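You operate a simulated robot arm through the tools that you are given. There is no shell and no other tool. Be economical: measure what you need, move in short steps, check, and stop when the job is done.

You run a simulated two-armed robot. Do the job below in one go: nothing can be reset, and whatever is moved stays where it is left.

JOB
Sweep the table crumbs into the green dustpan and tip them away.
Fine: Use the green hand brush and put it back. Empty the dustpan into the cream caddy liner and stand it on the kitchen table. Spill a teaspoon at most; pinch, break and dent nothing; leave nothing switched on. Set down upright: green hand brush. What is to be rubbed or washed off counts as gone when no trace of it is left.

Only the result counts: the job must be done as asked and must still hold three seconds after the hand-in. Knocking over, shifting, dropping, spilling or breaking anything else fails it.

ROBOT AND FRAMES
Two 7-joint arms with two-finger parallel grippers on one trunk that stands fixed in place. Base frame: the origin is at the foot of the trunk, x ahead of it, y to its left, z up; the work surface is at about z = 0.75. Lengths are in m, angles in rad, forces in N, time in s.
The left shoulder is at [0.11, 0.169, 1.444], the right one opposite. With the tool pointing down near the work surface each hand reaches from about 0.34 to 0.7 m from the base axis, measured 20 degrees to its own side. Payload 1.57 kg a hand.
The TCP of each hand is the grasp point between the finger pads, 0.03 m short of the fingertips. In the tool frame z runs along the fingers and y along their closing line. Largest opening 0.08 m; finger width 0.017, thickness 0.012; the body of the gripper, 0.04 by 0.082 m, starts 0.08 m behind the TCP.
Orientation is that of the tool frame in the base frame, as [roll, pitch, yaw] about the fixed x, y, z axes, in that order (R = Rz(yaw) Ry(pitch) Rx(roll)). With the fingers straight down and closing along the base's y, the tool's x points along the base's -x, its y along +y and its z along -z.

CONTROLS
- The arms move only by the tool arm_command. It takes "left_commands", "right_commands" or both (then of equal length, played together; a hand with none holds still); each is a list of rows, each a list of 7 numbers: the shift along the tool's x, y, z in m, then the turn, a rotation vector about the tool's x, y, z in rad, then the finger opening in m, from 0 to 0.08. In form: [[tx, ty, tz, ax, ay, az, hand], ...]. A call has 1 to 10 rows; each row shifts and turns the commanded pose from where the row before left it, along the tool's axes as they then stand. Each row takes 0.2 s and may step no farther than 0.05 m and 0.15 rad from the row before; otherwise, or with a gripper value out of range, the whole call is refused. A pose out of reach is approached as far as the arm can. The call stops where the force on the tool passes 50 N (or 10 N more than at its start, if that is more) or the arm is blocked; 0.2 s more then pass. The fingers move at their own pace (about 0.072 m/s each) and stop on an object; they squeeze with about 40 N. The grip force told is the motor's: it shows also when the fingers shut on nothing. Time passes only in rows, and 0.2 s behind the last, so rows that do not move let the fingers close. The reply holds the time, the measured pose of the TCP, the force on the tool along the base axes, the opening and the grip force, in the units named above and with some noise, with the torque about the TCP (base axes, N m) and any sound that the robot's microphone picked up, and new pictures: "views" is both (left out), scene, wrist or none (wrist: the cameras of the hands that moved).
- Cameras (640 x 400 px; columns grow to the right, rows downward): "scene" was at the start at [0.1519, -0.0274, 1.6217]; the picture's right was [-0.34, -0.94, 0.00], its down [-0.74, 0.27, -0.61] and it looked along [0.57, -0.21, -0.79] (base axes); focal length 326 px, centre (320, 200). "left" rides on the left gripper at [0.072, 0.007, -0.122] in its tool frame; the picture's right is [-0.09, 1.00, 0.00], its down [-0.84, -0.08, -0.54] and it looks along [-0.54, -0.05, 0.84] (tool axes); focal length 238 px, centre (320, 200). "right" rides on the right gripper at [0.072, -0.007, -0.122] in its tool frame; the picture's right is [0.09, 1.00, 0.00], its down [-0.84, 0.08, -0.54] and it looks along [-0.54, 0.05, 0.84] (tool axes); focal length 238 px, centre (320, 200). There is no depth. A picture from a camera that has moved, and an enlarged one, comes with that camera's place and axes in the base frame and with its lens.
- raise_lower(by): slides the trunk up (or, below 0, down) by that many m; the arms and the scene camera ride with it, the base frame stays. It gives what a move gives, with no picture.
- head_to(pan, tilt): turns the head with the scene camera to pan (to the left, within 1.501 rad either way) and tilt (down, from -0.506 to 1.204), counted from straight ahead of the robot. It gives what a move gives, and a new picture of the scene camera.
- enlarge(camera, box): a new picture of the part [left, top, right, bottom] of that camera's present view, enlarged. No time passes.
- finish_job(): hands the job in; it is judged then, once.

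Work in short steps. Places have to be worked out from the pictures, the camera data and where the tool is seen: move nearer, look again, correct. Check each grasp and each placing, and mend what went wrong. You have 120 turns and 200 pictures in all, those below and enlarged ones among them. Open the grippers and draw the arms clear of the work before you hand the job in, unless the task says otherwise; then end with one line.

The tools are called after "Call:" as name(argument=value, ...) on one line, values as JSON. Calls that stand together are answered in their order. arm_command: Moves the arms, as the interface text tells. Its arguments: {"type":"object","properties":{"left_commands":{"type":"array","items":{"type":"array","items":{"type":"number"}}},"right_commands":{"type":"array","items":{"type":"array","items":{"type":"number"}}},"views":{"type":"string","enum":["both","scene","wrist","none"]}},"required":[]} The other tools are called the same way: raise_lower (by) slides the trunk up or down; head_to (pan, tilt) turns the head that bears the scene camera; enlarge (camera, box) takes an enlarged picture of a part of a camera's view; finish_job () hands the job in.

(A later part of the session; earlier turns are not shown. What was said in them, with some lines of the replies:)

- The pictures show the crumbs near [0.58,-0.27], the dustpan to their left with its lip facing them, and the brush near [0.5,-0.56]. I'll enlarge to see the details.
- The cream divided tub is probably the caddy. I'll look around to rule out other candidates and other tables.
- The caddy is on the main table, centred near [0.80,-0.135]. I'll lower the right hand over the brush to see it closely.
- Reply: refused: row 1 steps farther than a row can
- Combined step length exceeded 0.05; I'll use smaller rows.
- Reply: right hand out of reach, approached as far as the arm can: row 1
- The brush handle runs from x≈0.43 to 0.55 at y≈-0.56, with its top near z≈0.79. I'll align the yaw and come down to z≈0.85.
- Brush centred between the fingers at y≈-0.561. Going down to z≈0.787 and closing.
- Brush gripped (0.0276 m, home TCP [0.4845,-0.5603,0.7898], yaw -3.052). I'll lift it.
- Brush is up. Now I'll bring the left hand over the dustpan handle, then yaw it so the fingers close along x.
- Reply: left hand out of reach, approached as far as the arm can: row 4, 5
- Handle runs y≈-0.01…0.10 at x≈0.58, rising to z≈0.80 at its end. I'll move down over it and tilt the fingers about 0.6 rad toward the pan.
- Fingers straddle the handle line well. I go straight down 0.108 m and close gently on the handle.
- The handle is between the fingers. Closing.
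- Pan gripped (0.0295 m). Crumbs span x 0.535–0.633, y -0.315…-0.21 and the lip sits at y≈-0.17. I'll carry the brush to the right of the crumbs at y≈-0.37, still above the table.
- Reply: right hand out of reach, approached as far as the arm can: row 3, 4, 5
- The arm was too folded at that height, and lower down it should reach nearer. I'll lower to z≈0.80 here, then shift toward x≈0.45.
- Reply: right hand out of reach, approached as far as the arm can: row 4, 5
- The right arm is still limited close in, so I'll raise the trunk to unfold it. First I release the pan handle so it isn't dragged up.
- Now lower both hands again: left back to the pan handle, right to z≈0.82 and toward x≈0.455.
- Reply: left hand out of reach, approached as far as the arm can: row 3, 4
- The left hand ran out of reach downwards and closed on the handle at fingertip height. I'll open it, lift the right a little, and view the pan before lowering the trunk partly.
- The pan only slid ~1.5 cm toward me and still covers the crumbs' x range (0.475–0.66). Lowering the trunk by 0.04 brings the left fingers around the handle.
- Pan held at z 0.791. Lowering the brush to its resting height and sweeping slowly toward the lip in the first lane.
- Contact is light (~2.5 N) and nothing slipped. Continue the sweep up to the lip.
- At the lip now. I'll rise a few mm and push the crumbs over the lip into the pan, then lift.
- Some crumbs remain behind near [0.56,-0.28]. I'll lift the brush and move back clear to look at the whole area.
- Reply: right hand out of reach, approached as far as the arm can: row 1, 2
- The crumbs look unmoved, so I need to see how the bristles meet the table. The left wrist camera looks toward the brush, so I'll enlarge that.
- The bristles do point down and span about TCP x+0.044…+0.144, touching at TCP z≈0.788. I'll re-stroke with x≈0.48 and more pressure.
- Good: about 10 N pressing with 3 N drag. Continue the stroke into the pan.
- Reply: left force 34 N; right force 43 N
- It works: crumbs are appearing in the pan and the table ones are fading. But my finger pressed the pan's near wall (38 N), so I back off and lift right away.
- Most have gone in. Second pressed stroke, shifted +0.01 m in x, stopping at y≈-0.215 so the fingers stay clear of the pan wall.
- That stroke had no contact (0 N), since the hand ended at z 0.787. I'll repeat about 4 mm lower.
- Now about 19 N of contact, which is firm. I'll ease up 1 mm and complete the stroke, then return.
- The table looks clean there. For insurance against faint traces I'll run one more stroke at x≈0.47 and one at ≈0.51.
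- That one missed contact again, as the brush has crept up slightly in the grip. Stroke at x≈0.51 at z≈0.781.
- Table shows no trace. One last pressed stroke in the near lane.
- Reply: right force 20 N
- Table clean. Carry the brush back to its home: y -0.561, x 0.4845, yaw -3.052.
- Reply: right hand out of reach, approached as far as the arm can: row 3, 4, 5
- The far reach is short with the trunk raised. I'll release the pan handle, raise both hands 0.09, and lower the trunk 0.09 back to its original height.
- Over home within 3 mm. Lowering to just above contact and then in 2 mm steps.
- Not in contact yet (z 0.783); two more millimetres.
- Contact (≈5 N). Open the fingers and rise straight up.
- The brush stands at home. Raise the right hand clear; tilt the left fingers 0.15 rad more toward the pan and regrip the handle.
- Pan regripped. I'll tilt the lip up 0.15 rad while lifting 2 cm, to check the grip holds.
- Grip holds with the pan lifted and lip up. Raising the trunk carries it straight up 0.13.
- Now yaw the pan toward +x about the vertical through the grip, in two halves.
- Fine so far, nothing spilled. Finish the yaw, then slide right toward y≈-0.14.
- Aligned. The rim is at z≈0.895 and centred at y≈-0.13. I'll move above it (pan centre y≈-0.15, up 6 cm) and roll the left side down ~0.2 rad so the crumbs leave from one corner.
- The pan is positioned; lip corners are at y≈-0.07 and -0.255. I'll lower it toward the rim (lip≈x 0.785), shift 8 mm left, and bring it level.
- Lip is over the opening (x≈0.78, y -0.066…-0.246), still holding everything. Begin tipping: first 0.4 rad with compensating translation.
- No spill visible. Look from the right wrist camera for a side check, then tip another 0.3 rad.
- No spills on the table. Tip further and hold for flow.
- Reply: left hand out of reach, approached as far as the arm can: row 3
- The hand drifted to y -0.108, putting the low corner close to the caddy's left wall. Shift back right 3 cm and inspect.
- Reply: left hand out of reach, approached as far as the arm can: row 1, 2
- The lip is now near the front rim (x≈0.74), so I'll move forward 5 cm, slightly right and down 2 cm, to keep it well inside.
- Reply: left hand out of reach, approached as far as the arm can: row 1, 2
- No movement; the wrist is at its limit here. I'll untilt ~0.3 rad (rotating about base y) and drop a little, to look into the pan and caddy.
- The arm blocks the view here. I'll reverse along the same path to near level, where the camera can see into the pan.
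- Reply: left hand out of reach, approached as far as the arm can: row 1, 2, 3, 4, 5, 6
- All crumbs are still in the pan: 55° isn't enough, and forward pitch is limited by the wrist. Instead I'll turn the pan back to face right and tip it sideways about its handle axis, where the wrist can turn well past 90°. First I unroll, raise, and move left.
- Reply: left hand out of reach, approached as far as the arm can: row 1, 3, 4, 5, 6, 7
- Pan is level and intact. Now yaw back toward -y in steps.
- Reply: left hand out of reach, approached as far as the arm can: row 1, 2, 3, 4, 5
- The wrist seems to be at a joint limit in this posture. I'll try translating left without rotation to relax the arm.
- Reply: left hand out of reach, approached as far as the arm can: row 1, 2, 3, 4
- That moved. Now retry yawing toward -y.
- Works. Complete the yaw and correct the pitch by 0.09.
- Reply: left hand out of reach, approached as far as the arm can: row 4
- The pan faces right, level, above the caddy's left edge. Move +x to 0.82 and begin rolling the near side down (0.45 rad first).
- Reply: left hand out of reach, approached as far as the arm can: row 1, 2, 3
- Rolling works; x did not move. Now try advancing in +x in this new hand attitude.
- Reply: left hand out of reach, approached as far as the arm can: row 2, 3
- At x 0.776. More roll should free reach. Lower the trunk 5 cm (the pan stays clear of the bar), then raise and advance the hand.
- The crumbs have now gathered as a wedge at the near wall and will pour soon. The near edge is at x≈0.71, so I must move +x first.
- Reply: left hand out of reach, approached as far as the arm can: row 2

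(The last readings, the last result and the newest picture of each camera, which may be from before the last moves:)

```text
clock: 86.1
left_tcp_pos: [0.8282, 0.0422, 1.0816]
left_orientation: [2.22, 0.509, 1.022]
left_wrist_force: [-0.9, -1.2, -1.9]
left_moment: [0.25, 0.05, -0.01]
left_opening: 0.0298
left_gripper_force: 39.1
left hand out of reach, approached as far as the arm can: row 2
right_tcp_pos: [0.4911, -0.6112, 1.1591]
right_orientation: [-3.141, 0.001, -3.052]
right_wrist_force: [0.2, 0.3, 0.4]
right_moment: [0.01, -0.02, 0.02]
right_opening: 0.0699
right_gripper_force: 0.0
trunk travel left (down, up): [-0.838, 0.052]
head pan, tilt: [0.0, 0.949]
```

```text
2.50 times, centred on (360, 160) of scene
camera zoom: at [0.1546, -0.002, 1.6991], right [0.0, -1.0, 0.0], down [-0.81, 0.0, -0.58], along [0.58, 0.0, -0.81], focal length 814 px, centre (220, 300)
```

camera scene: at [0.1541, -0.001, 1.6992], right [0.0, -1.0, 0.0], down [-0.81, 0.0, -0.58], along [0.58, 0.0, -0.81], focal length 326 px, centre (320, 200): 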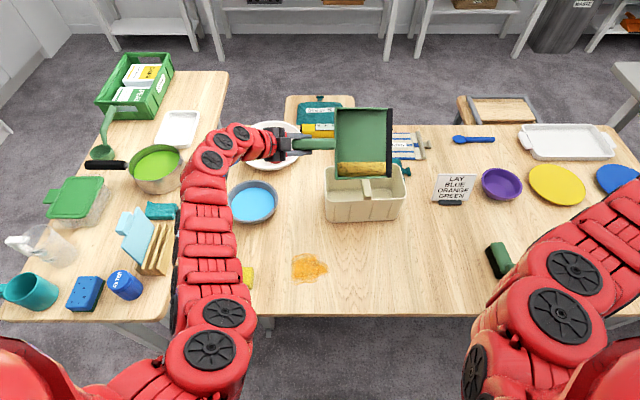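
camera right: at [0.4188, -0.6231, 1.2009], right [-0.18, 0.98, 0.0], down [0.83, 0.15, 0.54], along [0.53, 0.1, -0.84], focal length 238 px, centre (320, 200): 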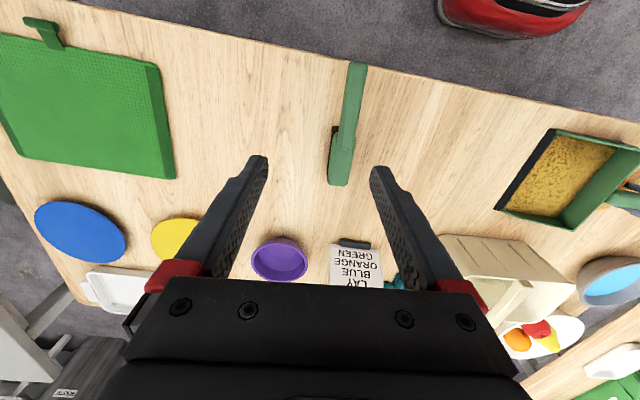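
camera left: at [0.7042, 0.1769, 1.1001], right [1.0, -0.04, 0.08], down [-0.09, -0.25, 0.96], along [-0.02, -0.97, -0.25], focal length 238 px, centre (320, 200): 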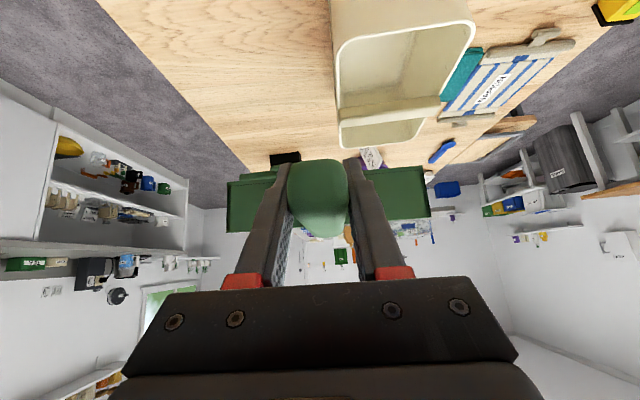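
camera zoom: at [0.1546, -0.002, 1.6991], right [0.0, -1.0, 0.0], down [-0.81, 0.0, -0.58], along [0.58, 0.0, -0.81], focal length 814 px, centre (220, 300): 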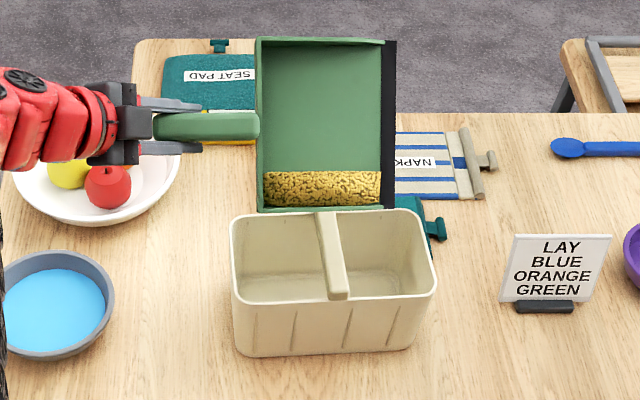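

The pan sits over the opening (y -0.044…-0.193). I'll dip the lip end 0.2 rad so the crumbs leave at the lip corner over the right compartment, clear of the carry bar, then roll 0.3 more.

Call:
arm_command(left_commands=[[0, 0, 0, 0.0456, 0.0716, 0.0529, 0.0], [0, 0, 0, 0.0456, 0.0716, 0.0529, 0.0], [-0.0032, -0.005, -0.0037, -0.0732, 0, 0.0679, 0.0], [-0.0032, -0.005, -0.0037, -0.0732, 0, 0.0679, 0.0]], views="none")

Call:
enlarge(camera="scene", box=[280, 80, 440, 240])

```text
clock: 87.1
left_tcp_pos: [0.8143, 0.0437, 1.0823]
left_orientation: [2.157, 0.23, 0.982]
left_wrist_force: [0.1, -0.1, -0.8]
left_moment: [0.21, 0.03, -0.01]
left_opening: 0.0296
left_gripper_force: 38.7
right_tcp_pos: [0.4904, -0.6113, 1.1592]
right_orientation: [3.142, 0.0, -3.052]
right_wrist_force: [0.6, -0.5, -0.4]
right_moment: [0.01, 0.0, 0.01]
right_opening: 0.0701
right_gripper_force: 0.1
trunk travel left (down, up): [-0.838, 0.052]
head pan, tilt: [0.0, 0.949]
```

```text
2.50 times, centred on (360, 160) of scene
camera zoom: at [0.1548, -0.0017, 1.6991], right [0.0, -1.0, 0.0], down [-0.81, 0.0, -0.58], along [0.58, 0.0, -0.81], focal length 814 px, centre (220, 300)
```

zoom: 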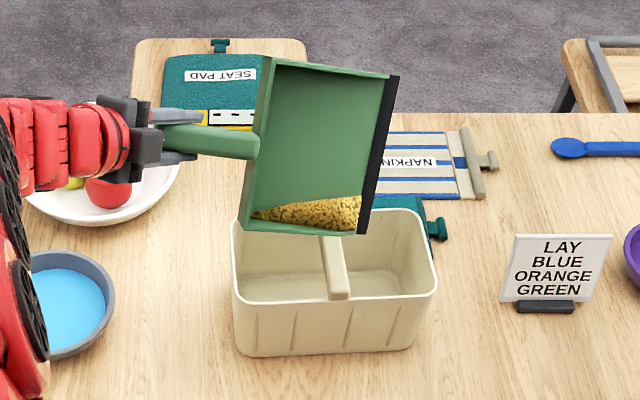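

The wedge sits in the low lip corner at about (0.76,-0.17), over the right half. Shift 2 cm right and roll 0.4 more slowly.

Call:
arm_command(left_commands=[[-0.0081, 0.0015, 0.0057, -0.0732, 0, 0.0679, 0.0], [-0.0081, 0.0015, 0.0057, -0.0732, 0, 0.0679, 0.0], [-0.0022, -0.0023, -0.0025, -0.0732, 0, 0.0679, 0.0], [-0.0022, -0.0023, -0.0025, -0.0732, 0, 0.0679, 0.0]], views="none")

Call:
enlarge(camera="scene", box=[280, 80, 440, 240])

```text
clock: 88.1
left_tcp_pos: [0.8067, 0.0238, 1.0798]
left_orientation: [1.85, -0.017, 0.865]
left_wrist_force: [0.0, -0.5, -1.6]
left_moment: [0.23, 0.05, -0.01]
left_opening: 0.0299
left_gripper_force: 39.2
right_tcp_pos: [0.4902, -0.6106, 1.1608]
right_orientation: [-3.141, -0.001, -3.054]
right_wrist_force: [-0.9, -1.3, -0.1]
right_moment: [0.0, 0.02, -0.03]
right_opening: 0.07
right_gripper_force: 0.0
trunk travel left (down, up): [-0.838, 0.052]
head pan, tilt: [0.0, 0.949]
```

```text
2.50 times, centred on (360, 160) of scene
camera zoom: at [0.1545, -0.0017, 1.6991], right [0.0, -1.0, 0.0], down [-0.81, 0.0, -0.58], along [0.58, 0.0, -0.81], focal length 814 px, centre (220, 300)
```

zoom: 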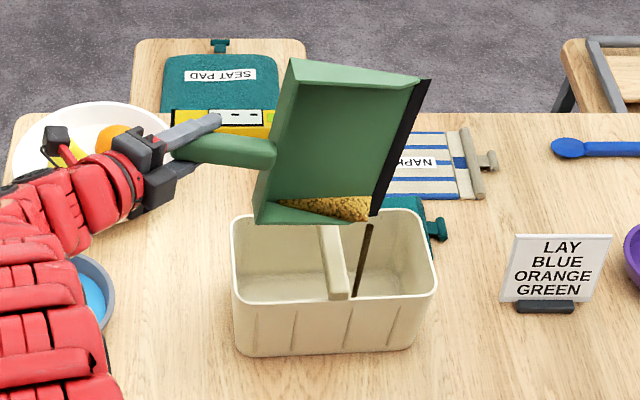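

It's pouring in a thin stream into the right half, just beside the bar. Nudge 1.5 cm right and 1.2 cm forward, and let it flow.

Call:
arm_command(left_commands=[[-0.0018, 0.0027, 0.009, 0, 0, 0, 0.0], [-0.0018, 0.0027, 0.009, 0, 0, 0, 0.0], [0, 0, 0, 0, 0, 0, 0.0], [0, 0, 0, 0, 0, 0, 0.0], [0, 0, 0, 0, 0, 0, 0.0]], views="none")

Call:
enlarge(camera="scene", box=[280, 80, 440, 240])

```text
clock: 89.3
left_tcp_pos: [0.8178, 0.009, 1.0788]
left_orientation: [1.85, -0.013, 0.866]
left_wrist_force: [0.1, -0.7, -1.9]
left_moment: [0.22, 0.03, 0.04]
left_opening: 0.0297
left_gripper_force: 39.4
right_tcp_pos: [0.4901, -0.6104, 1.1596]
right_orientation: [-3.14, 0.0, -3.054]
right_wrist_force: [0.5, -0.1, 0.5]
right_moment: [0.0, 0.02, -0.01]
right_opening: 0.0702
right_gripper_force: 0.1
trunk travel left (down, up): [-0.838, 0.052]
head pan, tilt: [0.0, 0.949]
```

```text
2.50 times, centred on (360, 160) of scene
camera zoom: at [0.1548, -0.0017, 1.6991], right [0.0, -1.0, 0.0], down [-0.81, 0.0, -0.58], along [0.58, 0.0, -0.81], focal length 814 px, centre (220, 300)
```

zoom: 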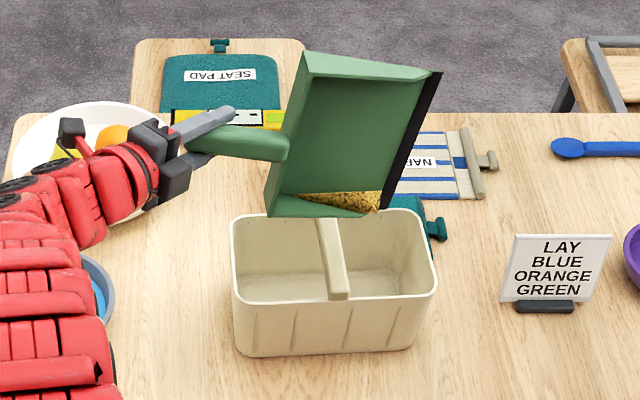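

Flow paused at this tilt with a remainder left. Roll 0.3 more while drawing back 3.6 cm to keep the corner centred.

Call:
arm_command(left_commands=[[-0.0078, -0.0024, -0.0088, -0.0732, 0, 0.0679, 0.0], [-0.0078, -0.0024, -0.0088, -0.0732, 0, 0.0679, 0.0], [-0.0078, -0.0024, -0.0088, -0.0732, 0, 0.0679, 0.0], [0, 0, 0, 0, 0, 0, 0.0]], views="none")

Call:
enlarge(camera="scene", box=[280, 80, 440, 240])

```text
clock: 90.3
left_tcp_pos: [0.7833, 0.0097, 1.075]
left_orientation: [1.635, -0.214, 0.829]
left_wrist_force: [-0.1, -0.9, -1.0]
left_moment: [0.24, 0.1, 0.0]
left_opening: 0.0295
left_gripper_force: 38.3
right_tcp_pos: [0.4902, -0.6103, 1.1602]
right_orientation: [-3.141, 0.001, -3.054]
right_wrist_force: [0.5, 0.1, -0.2]
right_moment: [0.0, 0.02, -0.01]
right_opening: 0.0701
right_gripper_force: 0.0
trunk travel left (down, up): [-0.838, 0.052]
head pan, tilt: [0.0, 0.949]
```

```text
2.50 times, centred on (360, 160) of scene
camera zoom: at [0.1548, -0.0021, 1.6991], right [0.0, -1.0, 0.0], down [-0.81, 0.0, -0.58], along [0.58, 0.0, -0.81], focal length 814 px, centre (220, 300)
```

zoom: 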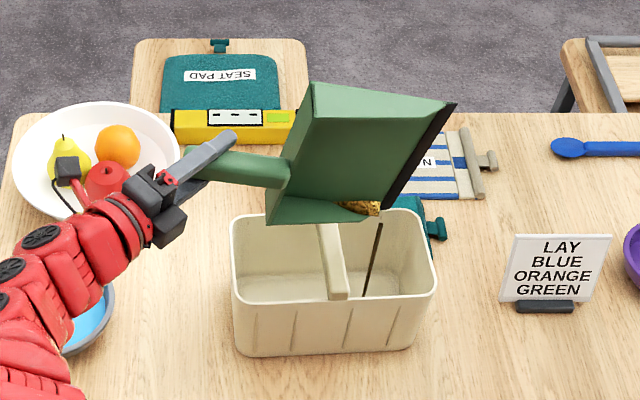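

Streaming well inside. Continue rolling 0.4 with waits.

Call:
arm_command(left_commands=[[0, 0, 0, 0, 0, 0, 0.0], [-0.0073, 0.0011, -0.0082, -0.0732, 0, 0.0679, 0.0], [-0.0073, 0.0011, -0.0082, -0.0732, 0, 0.0679, 0.0], [-0.0073, 0.0011, -0.0082, -0.0732, 0, 0.0679, 0.0], [0, 0, 0, 0, 0, 0, 0.0], [0, 0, 0, 0, 0, 0, 0.0]], views="none")

Call:
enlarge(camera="scene", box=[280, 80, 440, 240])

```text
clock: 91.7
left_tcp_pos: [0.7492, 0.0114, 1.0726]
left_orientation: [1.412, -0.419, 0.839]
left_wrist_force: [0.3, 0.0, -1.5]
left_moment: [0.24, 0.05, -0.02]
left_opening: 0.0296
left_gripper_force: 39.5
right_tcp_pos: [0.4899, -0.6106, 1.1593]
right_orientation: [3.14, -0.001, -3.052]
right_wrist_force: [0.1, 0.3, -0.5]
right_moment: [-0.02, -0.01, -0.01]
right_opening: 0.0703
right_gripper_force: 0.0
trunk travel left (down, up): [-0.838, 0.052]
head pan, tilt: [0.0, 0.949]
```

```text
2.50 times, centred on (360, 160) of scene
camera zoom: at [0.1548, -0.0017, 1.6991], right [0.0, -1.0, 0.0], down [-0.81, 0.0, -0.58], along [0.58, 0.0, -0.81], focal length 814 px, centre (220, 300)
```

zoom: 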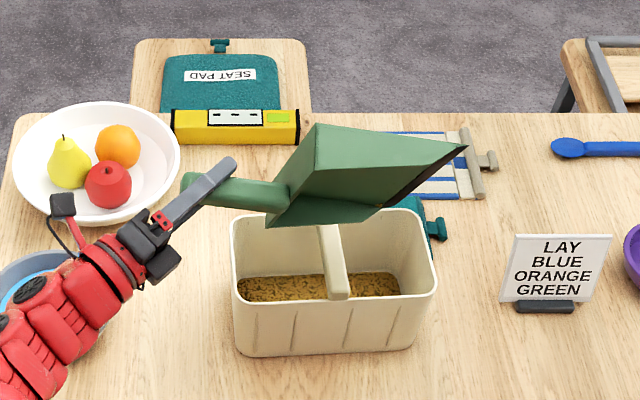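

The caddy holds the crumbs. Roll 0.3 rad more to empty the pan fully and wait.

Call:
arm_command(left_commands=[[-0.0061, 0.0039, -0.0069, -0.0732, 0, 0.0679, 0.0], [-0.0061, 0.0039, -0.0069, -0.0732, 0, 0.0679, 0.0], [0, 0, 0, -0.0732, 0, 0.0679, 0.0], [0, 0, 0, 0, 0, 0, 0.0], [0, 0, 0, 0, 0, 0, 0.0], [0, 0, 0, 0, 0, 0, 0.0]], views="scene")

Call:
enlarge(camera="right", box=[400, 120, 640, 290])

```text
clock: 93.1
left_tcp_pos: [0.7291, 0.0099, 1.0718]
left_orientation: [1.204, -0.58, 0.89]
left_wrist_force: [0.0, 0.3, -0.3]
left_moment: [0.23, 0.0, -0.01]
left_opening: 0.0295
left_gripper_force: 38.9
right_tcp_pos: [0.4906, -0.6103, 1.1608]
right_orientation: [-3.141, -0.002, -3.051]
right_wrist_force: [0.5, -0.4, -0.5]
right_moment: [0.0, -0.03, -0.01]
right_opening: 0.0698
right_gripper_force: 0.0
trunk travel left (down, up): [-0.838, 0.052]
head pan, tilt: [0.0, 0.949]
camera scene: at [0.1546, -0.0015, 1.6991], right [0.0, -1.0, 0.0], down [-0.81, 0.0, -0.58], along [0.58, 0.0, -0.81], focal length 326 px, centre (320, 200)
```

scene: 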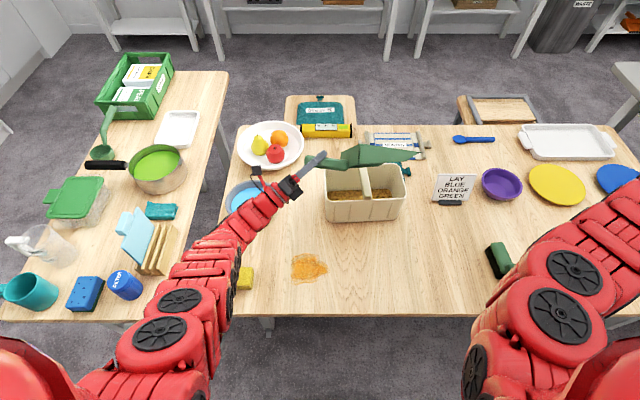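

```text
2.35 times, centred on (520, 205) of right
camera zoom: at [0.4191, -0.623, 1.2803], right [-0.18, 0.98, 0.0], down [0.83, 0.15, 0.54], along [0.53, 0.1, -0.84], focal length 561 px, centre (-151, 188)
```

zoom: 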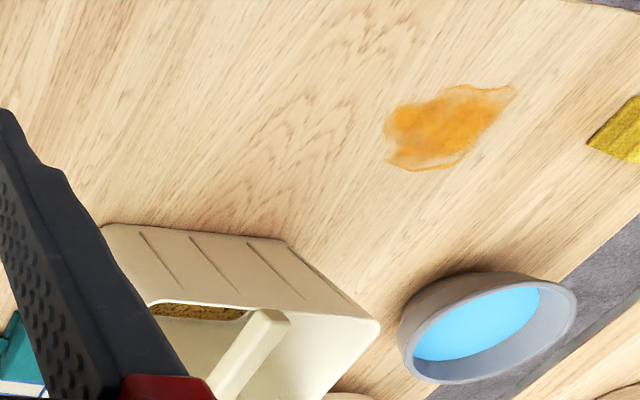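

Pan should be empty with no spill visible. Unroll back the way it came.

Call:
arm_command(left_commands=[[0, 0, 0, 0.1095, 0, -0.1015, 0.0], [0, 0, 0, 0.1095, 0, -0.1015, 0.0], [0, 0, 0, 0.1095, 0, -0.1015, 0.0], [0, 0, 0, 0.1095, 0, -0.1015, 0.0], [0, 0, 0, 0.1095, 0, -0.1015, 0.0], [0, 0, 0, 0.1095, 0, -0.1015, 0.0], [0, 0, 0, 0.1095, 0, -0.1015, 0.0], [0, 0, 0, 0.1095, 0, -0.1015, 0.0]], views="none")

Call:
enlarge(camera="scene", box=[260, 80, 460, 250])

```text
clock: 94.9
left_tcp_pos: [0.7303, 0.0083, 1.0724]
left_orientation: [2.077, 0.17, 0.942]
left_wrist_force: [0.1, -0.4, -0.9]
left_moment: [0.19, 0.03, -0.01]
left_opening: 0.0297
left_gripper_force: 39.0
right_tcp_pos: [0.4904, -0.6117, 1.1594]
right_orientation: [-3.141, 0.001, -3.053]
right_wrist_force: [1.2, -0.2, 0.2]
right_moment: [0.01, 0.01, -0.01]
right_opening: 0.07
right_gripper_force: 0.1
trunk travel left (down, up): [-0.838, 0.052]
head pan, tilt: [0.0, 0.949]
```

```text
2.35 times, centred on (360, 165) of scene
camera zoom: at [0.1551, -0.0028, 1.6991], right [0.0, -1.0, 0.0], down [-0.81, 0.0, -0.58], along [0.58, 0.0, -0.81], focal length 766 px, centre (226, 282)
```

zoom: 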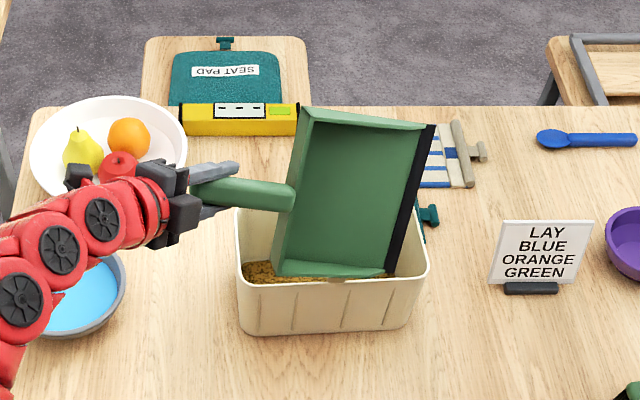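

Pan is clean and empty. Continue unrolling with a small lift.

Call:
arm_command(left_commands=[[-0.0025, 0.0129, -0.0072, 0.1095, 0, -0.1015, 0.0], [-0.0025, 0.0129, -0.0072, 0.1095, 0, -0.1015, 0.0], [0, 0, 0, 0.1095, 0, -0.1015, 0.0], [0, 0, 0, 0.1095, 0, -0.1015, 0.0], [0, 0, 0, 0.1095, 0, -0.1015, 0.0], [0, 0, 0, 0.1095, 0, -0.1015, 0.0], [0, 0, 0, 0.1095, 0, -0.1015, 0.0]], views="scene")

```text
clock: 96.5
left_tcp_pos: [0.7315, 0.0073, 1.102]
left_orientation: [3.111, 0.548, 1.567]
left_wrist_force: [-0.3, -0.8, -2.3]
left_moment: [0.23, 0.01, 0.0]
left_opening: 0.0295
left_gripper_force: 39.2
right_tcp_pos: [0.4902, -0.6087, 1.1602]
right_orientation: [-3.139, -0.002, -3.057]
right_wrist_force: [0.2, -0.5, 0.0]
right_moment: [-0.02, -0.02, -0.04]
right_opening: 0.0701
right_gripper_force: 0.1
trunk travel left (down, up): [-0.838, 0.052]
head pan, tilt: [0.0, 0.949]
camera scene: at [0.1563, 0.0012, 1.699], right [0.0, -1.0, 0.0], down [-0.81, 0.0, -0.58], along [0.58, 0.0, -0.81], focal length 326 px, centre (320, 200)
```

scene: 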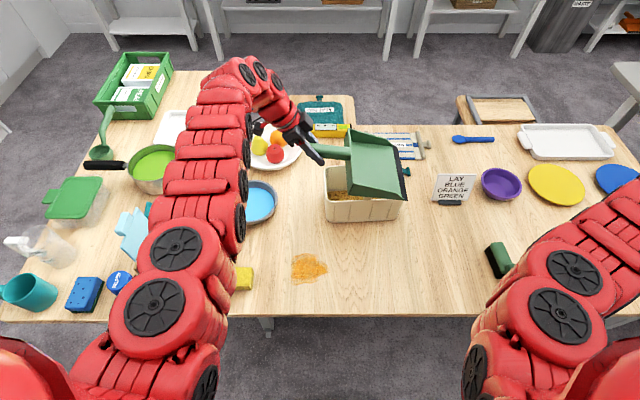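

Level the lip (0.2 rad) and move toward the original spot, first -x at height.

Call:
arm_command(left_commands=[[0, 0, 0, 0, -0.1, 0, 0.0], [0, 0, 0, 0, -0.1, 0, 0.0], [0.0088, -0.04, -0.0082, 0, 0, 0, 0.0], [0.0088, -0.04, -0.0082, 0, 0, 0, 0.0], [0.0088, -0.04, -0.0082, 0, 0, 0, 0.0], [0.0088, -0.04, -0.0082, 0, 0, 0, 0.0]], views="scene")

```text
clock: 97.9
left_tcp_pos: [0.6248, 0.0606, 1.0736]
left_orientation: [3.109, 0.747, 1.562]
left_wrist_force: [0.4, 0.8, -1.7]
left_moment: [0.25, 0.0, 0.01]
left_opening: 0.03
left_gripper_force: 38.8
left hand out of reach, approached as far as the arm can: row 2, 5, 6
right_tcp_pos: [0.4903, -0.6109, 1.1597]
right_orientation: [-3.14, -0.002, -3.055]
right_wrist_force: [0.1, -0.4, -0.2]
right_moment: [-0.01, -0.01, 0.0]
right_opening: 0.0699
right_gripper_force: 0.0
trunk travel left (down, up): [-0.838, 0.052]
head pan, tilt: [0.0, 0.949]
camera scene: at [0.1554, -0.0007, 1.699], right [0.0, -1.0, 0.0], down [-0.81, 0.0, -0.58], along [0.58, 0.0, -0.81], focal length 326 px, centre (320, 200)
```

scene: 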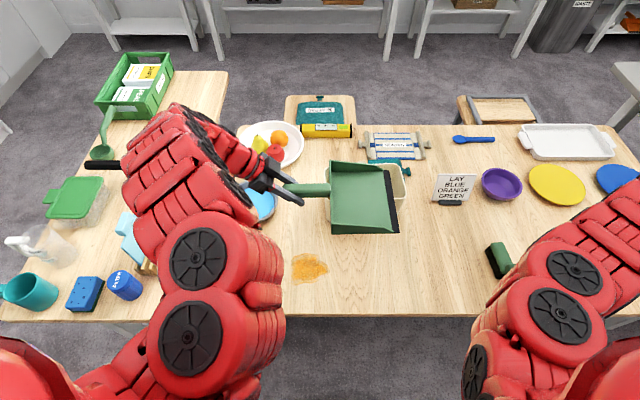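

x is at 0.625 and must be ≤0.6 before dropping past the caddy rim. Descend a little and pull nearer.

Call:
arm_command(left_commands=[[0.0204, -0.025, 0.022, 0, 0, 0, 0.0], [0.0204, -0.025, 0.022, 0, 0, 0, 0.0], [0.0136, -0.025, 0.0147, 0, 0, 0, 0.0]], views="none")

```text
clock: 98.7
left_tcp_pos: [0.5672, 0.0664, 0.9985]
left_orientation: [3.107, 0.743, 1.562]
left_wrist_force: [0.0, -0.1, -1.2]
left_moment: [0.23, 0.01, -0.02]
left_opening: 0.0297
left_gripper_force: 39.1
left hand out of reach, approached as far as the arm can: row 1, 3
right_tcp_pos: [0.4905, -0.6099, 1.1586]
right_orientation: [-3.141, 0.001, -3.055]
right_wrist_force: [0.1, -0.8, 0.8]
right_moment: [-0.03, 0.01, -0.01]
right_opening: 0.07
right_gripper_force: 0.0
trunk travel left (down, up): [-0.838, 0.052]
head pan, tilt: [0.0, 0.949]
```

Clear of the caddy now (pan far edge ≈0.66). Descend toward the table, fixing the small roll error.

Call:
arm_command(left_commands=[[0.0258, 0, 0.0279, 0.034, 0, 0, 0.0], [0.0258, 0, 0.0279, 0, 0, 0, 0.0], [0.0258, 0, 0.0279, 0, 0, 0, 0.0], [0.0258, 0, 0.0279, 0, 0, 0, 0.0], [0.0224, 0, 0.0243, 0, 0, 0, 0.0]], views="both")

```text
clock: 99.9
left_tcp_pos: [0.5704, 0.067, 0.8153]
left_orientation: [3.132, 0.75, 1.56]
left_wrist_force: [0.4, 0.9, -1.3]
left_moment: [0.23, 0.02, 0.01]
left_opening: 0.0299
left_gripper_force: 39.1
right_tcp_pos: [0.4907, -0.6102, 1.1615]
right_orientation: [-3.14, 0.001, -3.054]
right_wrist_force: [-1.1, 0.8, -0.2]
right_moment: [-0.01, 0.01, 0.01]
right_opening: 0.0699
right_gripper_force: 0.1
trunk travel left (down, up): [-0.838, 0.052]
head pan, tilt: [0.0, 0.949]
camera scene: at [0.1536, -0.0001, 1.6993], right [0.0, -1.0, 0.0], down [-0.81, 0.0, -0.58], along [0.58, 0.0, -0.81], focal length 326 px, centre (320, 200)
camera left: at [0.5782, 0.2031, 0.8547], right [0.99, -0.07, 0.07], down [-0.08, -0.24, 0.97], along [-0.05, -0.97, -0.25], focal length 238 px, centre (320, 200)
```

scene: 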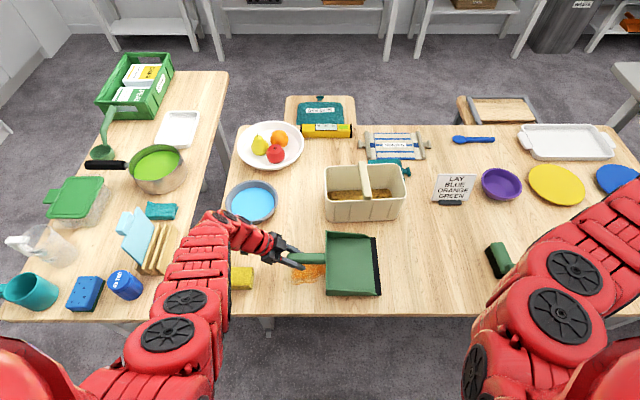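
left: 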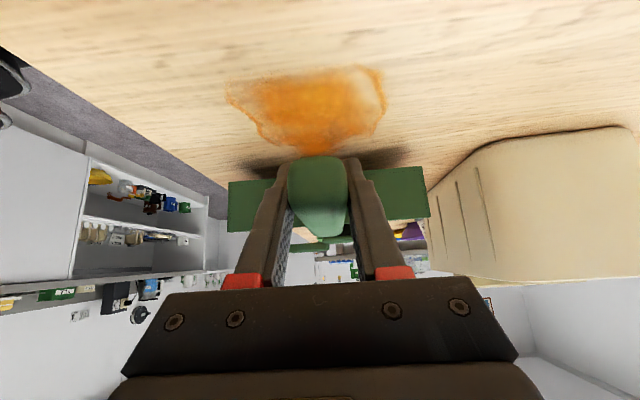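

Nearly down. Lower the last 2 cm gently.

Call:
arm_command(left_commands=[[0.0068, -0.007, 0.0073, 0, 0, 0, 0.0], [0.0054, 0, 0.0059, 0, 0, 0, 0.0], [0, 0, 0, 0, 0, 0, 0.0]], views="none")

```text
clock: 100.7
left_tcp_pos: [0.5591, 0.0676, 0.7977]
left_orientation: [3.133, 0.748, 1.561]
left_wrist_force: [0.2, -0.5, -1.4]
left_moment: [0.3, 0.02, -0.02]
left_opening: 0.0295
left_gripper_force: 38.8
left hand out of reach, approached as far as the arm can: row 2
right_tcp_pos: [0.4903, -0.6118, 1.1592]
right_orientation: [-3.141, -0.001, -3.053]
right_wrist_force: [0.1, -0.3, -0.9]
right_moment: [0.02, 0.02, 0.01]
right_opening: 0.0703
right_gripper_force: 0.1
trunk travel left (down, up): [-0.838, 0.052]
head pan, tilt: [0.0, 0.949]
```

The arm is at its low limit; lower the trunk by 6 mm to set the pan down.

Call:
raise_lower(by=-0.006)

```text
clock: 101.3
left_tcp_pos: [0.5601, 0.067, 0.7923]
left_orientation: [3.134, 0.748, 1.56]
left_wrist_force: [0.3, 0.4, -0.1]
left_moment: [0.06, 0.25, -0.1]
left_opening: 0.0297
left_gripper_force: 38.6
right_tcp_pos: [0.4906, -0.6105, 1.1551]
right_orientation: [3.14, -0.001, -3.053]
right_wrist_force: [-0.5, 0.1, -0.2]
right_moment: [-0.01, -0.01, -0.02]
right_opening: 0.0701
right_gripper_force: 0.0
trunk travel left (down, up): [-0.832, 0.058]
head pan, tilt: [0.0, 0.949]
```

The weight is now on the table. One more millimetre, then open and back off.

Call:
raise_lower(by=-0.001)

Call:
arm_command(left_commands=[[0, 0, 0, 0, 0, 0, 0.035], [0, 0, 0, 0, 0, 0, 0.065], [0, 0, 0, 0, 0, 0, 0.065], [-0.0136, 0, -0.0147, 0, 0, 0, 0.065], [-0.0272, 0, -0.0293, 0, 0, 0, 0.065], [-0.0272, 0, -0.0293, 0, 0, 0, 0.065], [-0.0272, 0, -0.0293, 0, 0, 0, 0.065]], views="scene")

Call:
enlarge(camera="scene", box=[220, 140, 540, 320])

```text
clock: 101.8
left_tcp_pos: [0.5591, 0.0666, 0.7928]
left_orientation: [3.133, 0.749, 1.561]
left_wrist_force: [-0.2, 1.3, 8.1]
left_moment: [-0.48, 0.51, -0.06]
left_opening: 0.0296
left_gripper_force: 39.3
right_tcp_pos: [0.4893, -0.6112, 1.1527]
right_orientation: [3.141, 0.0, -3.053]
right_wrist_force: [0.1, 1.4, -0.2]
right_moment: [0.0, 0.01, -0.01]
right_opening: 0.0701
right_gripper_force: 0.1
trunk travel left (down, up): [-0.831, 0.059]
head pan, tilt: [0.0, 0.949]
```

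```text
clock: 103.4
left_tcp_pos: [0.5572, 0.0674, 0.9304]
left_orientation: [3.136, 0.75, 1.558]
left_wrist_force: [2.0, -1.8, 2.1]
left_moment: [0.21, 0.12, -0.11]
left_opening: 0.0648
left_gripper_force: 0.1
right_tcp_pos: [0.4887, -0.6098, 1.1545]
right_orientation: [-3.138, -0.001, -3.054]
right_wrist_force: [0.2, 0.1, 0.6]
right_moment: [-0.05, -0.02, 0.0]
right_opening: 0.0698
right_gripper_force: 0.0
trunk travel left (down, up): [-0.831, 0.059]
head pan, tilt: [0.0, 0.949]
camera scene: at [0.1546, 0.0014, 1.6925], right [0.0, -1.0, 0.0], down [-0.81, 0.0, -0.58], along [0.58, 0.0, -0.81], focal length 326 px, centre (320, 200)
```

scene: 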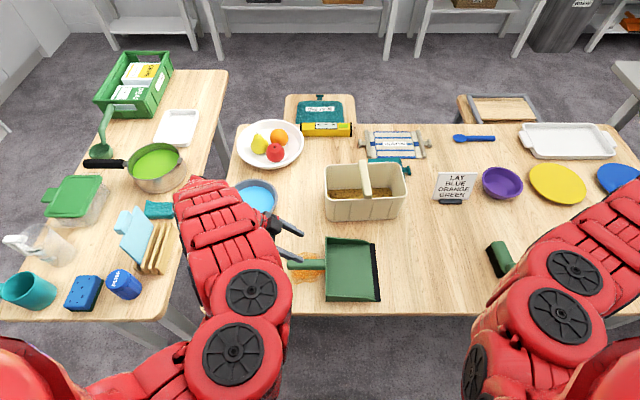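

```text
2.00 times, centred on (380, 230) of scene
camera zoom: at [0.1546, 0.0014, 1.6925], right [0.0, -1.0, 0.0], down [-0.81, 0.0, -0.58], along [0.58, 0.0, -0.81], focal length 651 px, centre (200, 140)
```

zoom: 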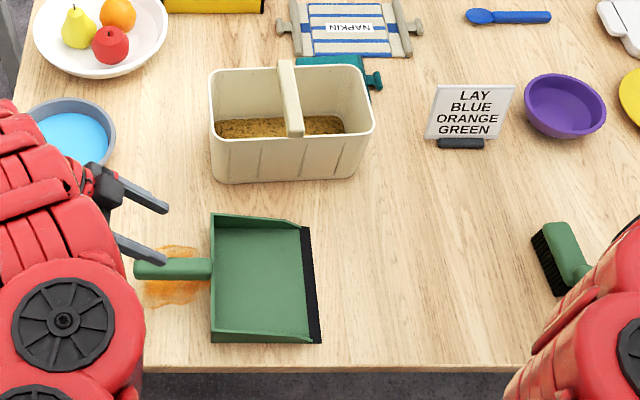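

Pan stands flat and empty, crumbs are in the caddy, brush stands at home. Raise the left arm clear and do a final check around the caddy and brush.

Call:
arm_command(left_commands=[[-0.0272, 0.01, -0.0293, 0, 0, 0, 0.07], [-0.0272, 0.01, -0.0293, 0, 0, 0, 0.07], [-0.0272, 0.01, -0.0293, 0, 0, 0, 0.07]], views="wrist")

Call:
enlarge(camera="right", box=[240, 30, 640, 290])

Call:
enlarge(camera="scene", box=[300, 130, 480, 310])

```text
clock: 104.2
left_tcp_pos: [0.6059, 0.062, 1.042]
left_orientation: [3.135, 0.745, 1.561]
left_wrist_force: [-0.5, 0.0, 0.1]
left_moment: [0.02, 0.0, 0.02]
left_opening: 0.0702
left_gripper_force: 0.0
left hand out of reach, approached as far as the arm can: row 3
right_tcp_pos: [0.4906, -0.6117, 1.1514]
right_orientation: [3.14, 0.0, -3.054]
right_wrist_force: [0.8, -0.4, -0.1]
right_moment: [-0.01, -0.05, 0.01]
right_opening: 0.0702
right_gripper_force: 0.0
trunk travel left (down, up): [-0.831, 0.059]
head pan, tilt: [0.0, 0.949]
camera left: at [0.6128, 0.1979, 1.0819], right [0.99, -0.07, 0.07], down [-0.08, -0.25, 0.97], along [-0.05, -0.97, -0.25], focal length 238 px, centre (320, 200)
```

left: 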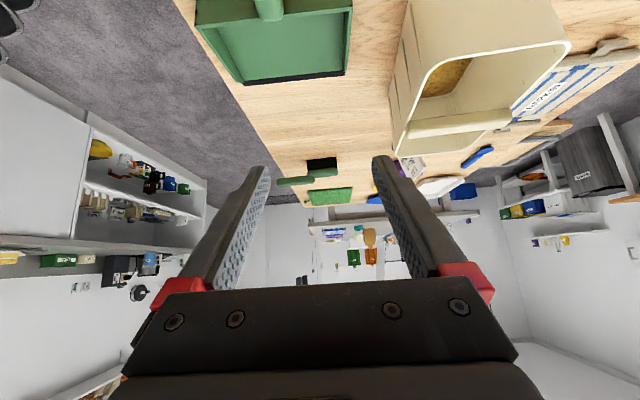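

```text
1.54 times, centred on (440, 160) of right
camera zoom: at [0.4192, -0.6246, 1.2725], right [-0.18, 0.98, 0.0], down [0.83, 0.15, 0.54], along [0.53, 0.1, -0.84], focal length 367 px, centre (135, 262)
```

zoom: 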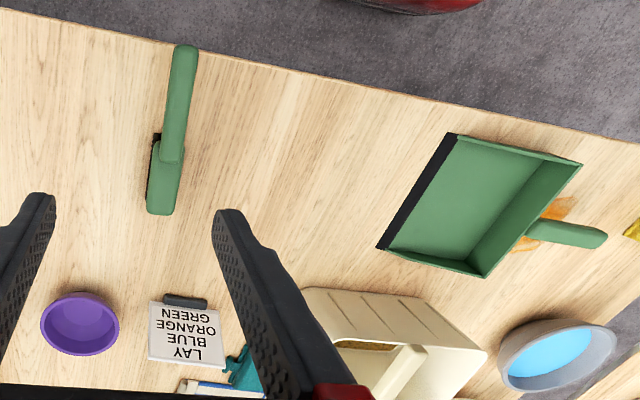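

```text
2.22 times, centred on (390, 220) of scene
camera zoom: at [0.1552, -0.0034, 1.692], right [0.0, -1.0, 0.0], down [-0.81, 0.0, -0.58], along [0.58, 0.0, -0.81], focal length 724 px, centre (164, 156)
```

zoom: 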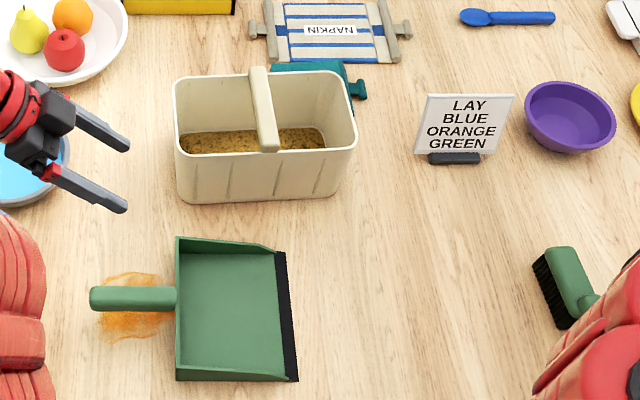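

The table is clean, the pan is empty and flat, the brush is upright at home, and both grippers are open and clear. Handing in.

Call:
finish_job()

```text
The job is handed in.
```

The crumbs are swept up and emptied into the cream caddy, the green dustpan is standing empty on the table, and the green brush is back upright at its place. I saw no crumbs on the table or around the caddy in the last pictures.
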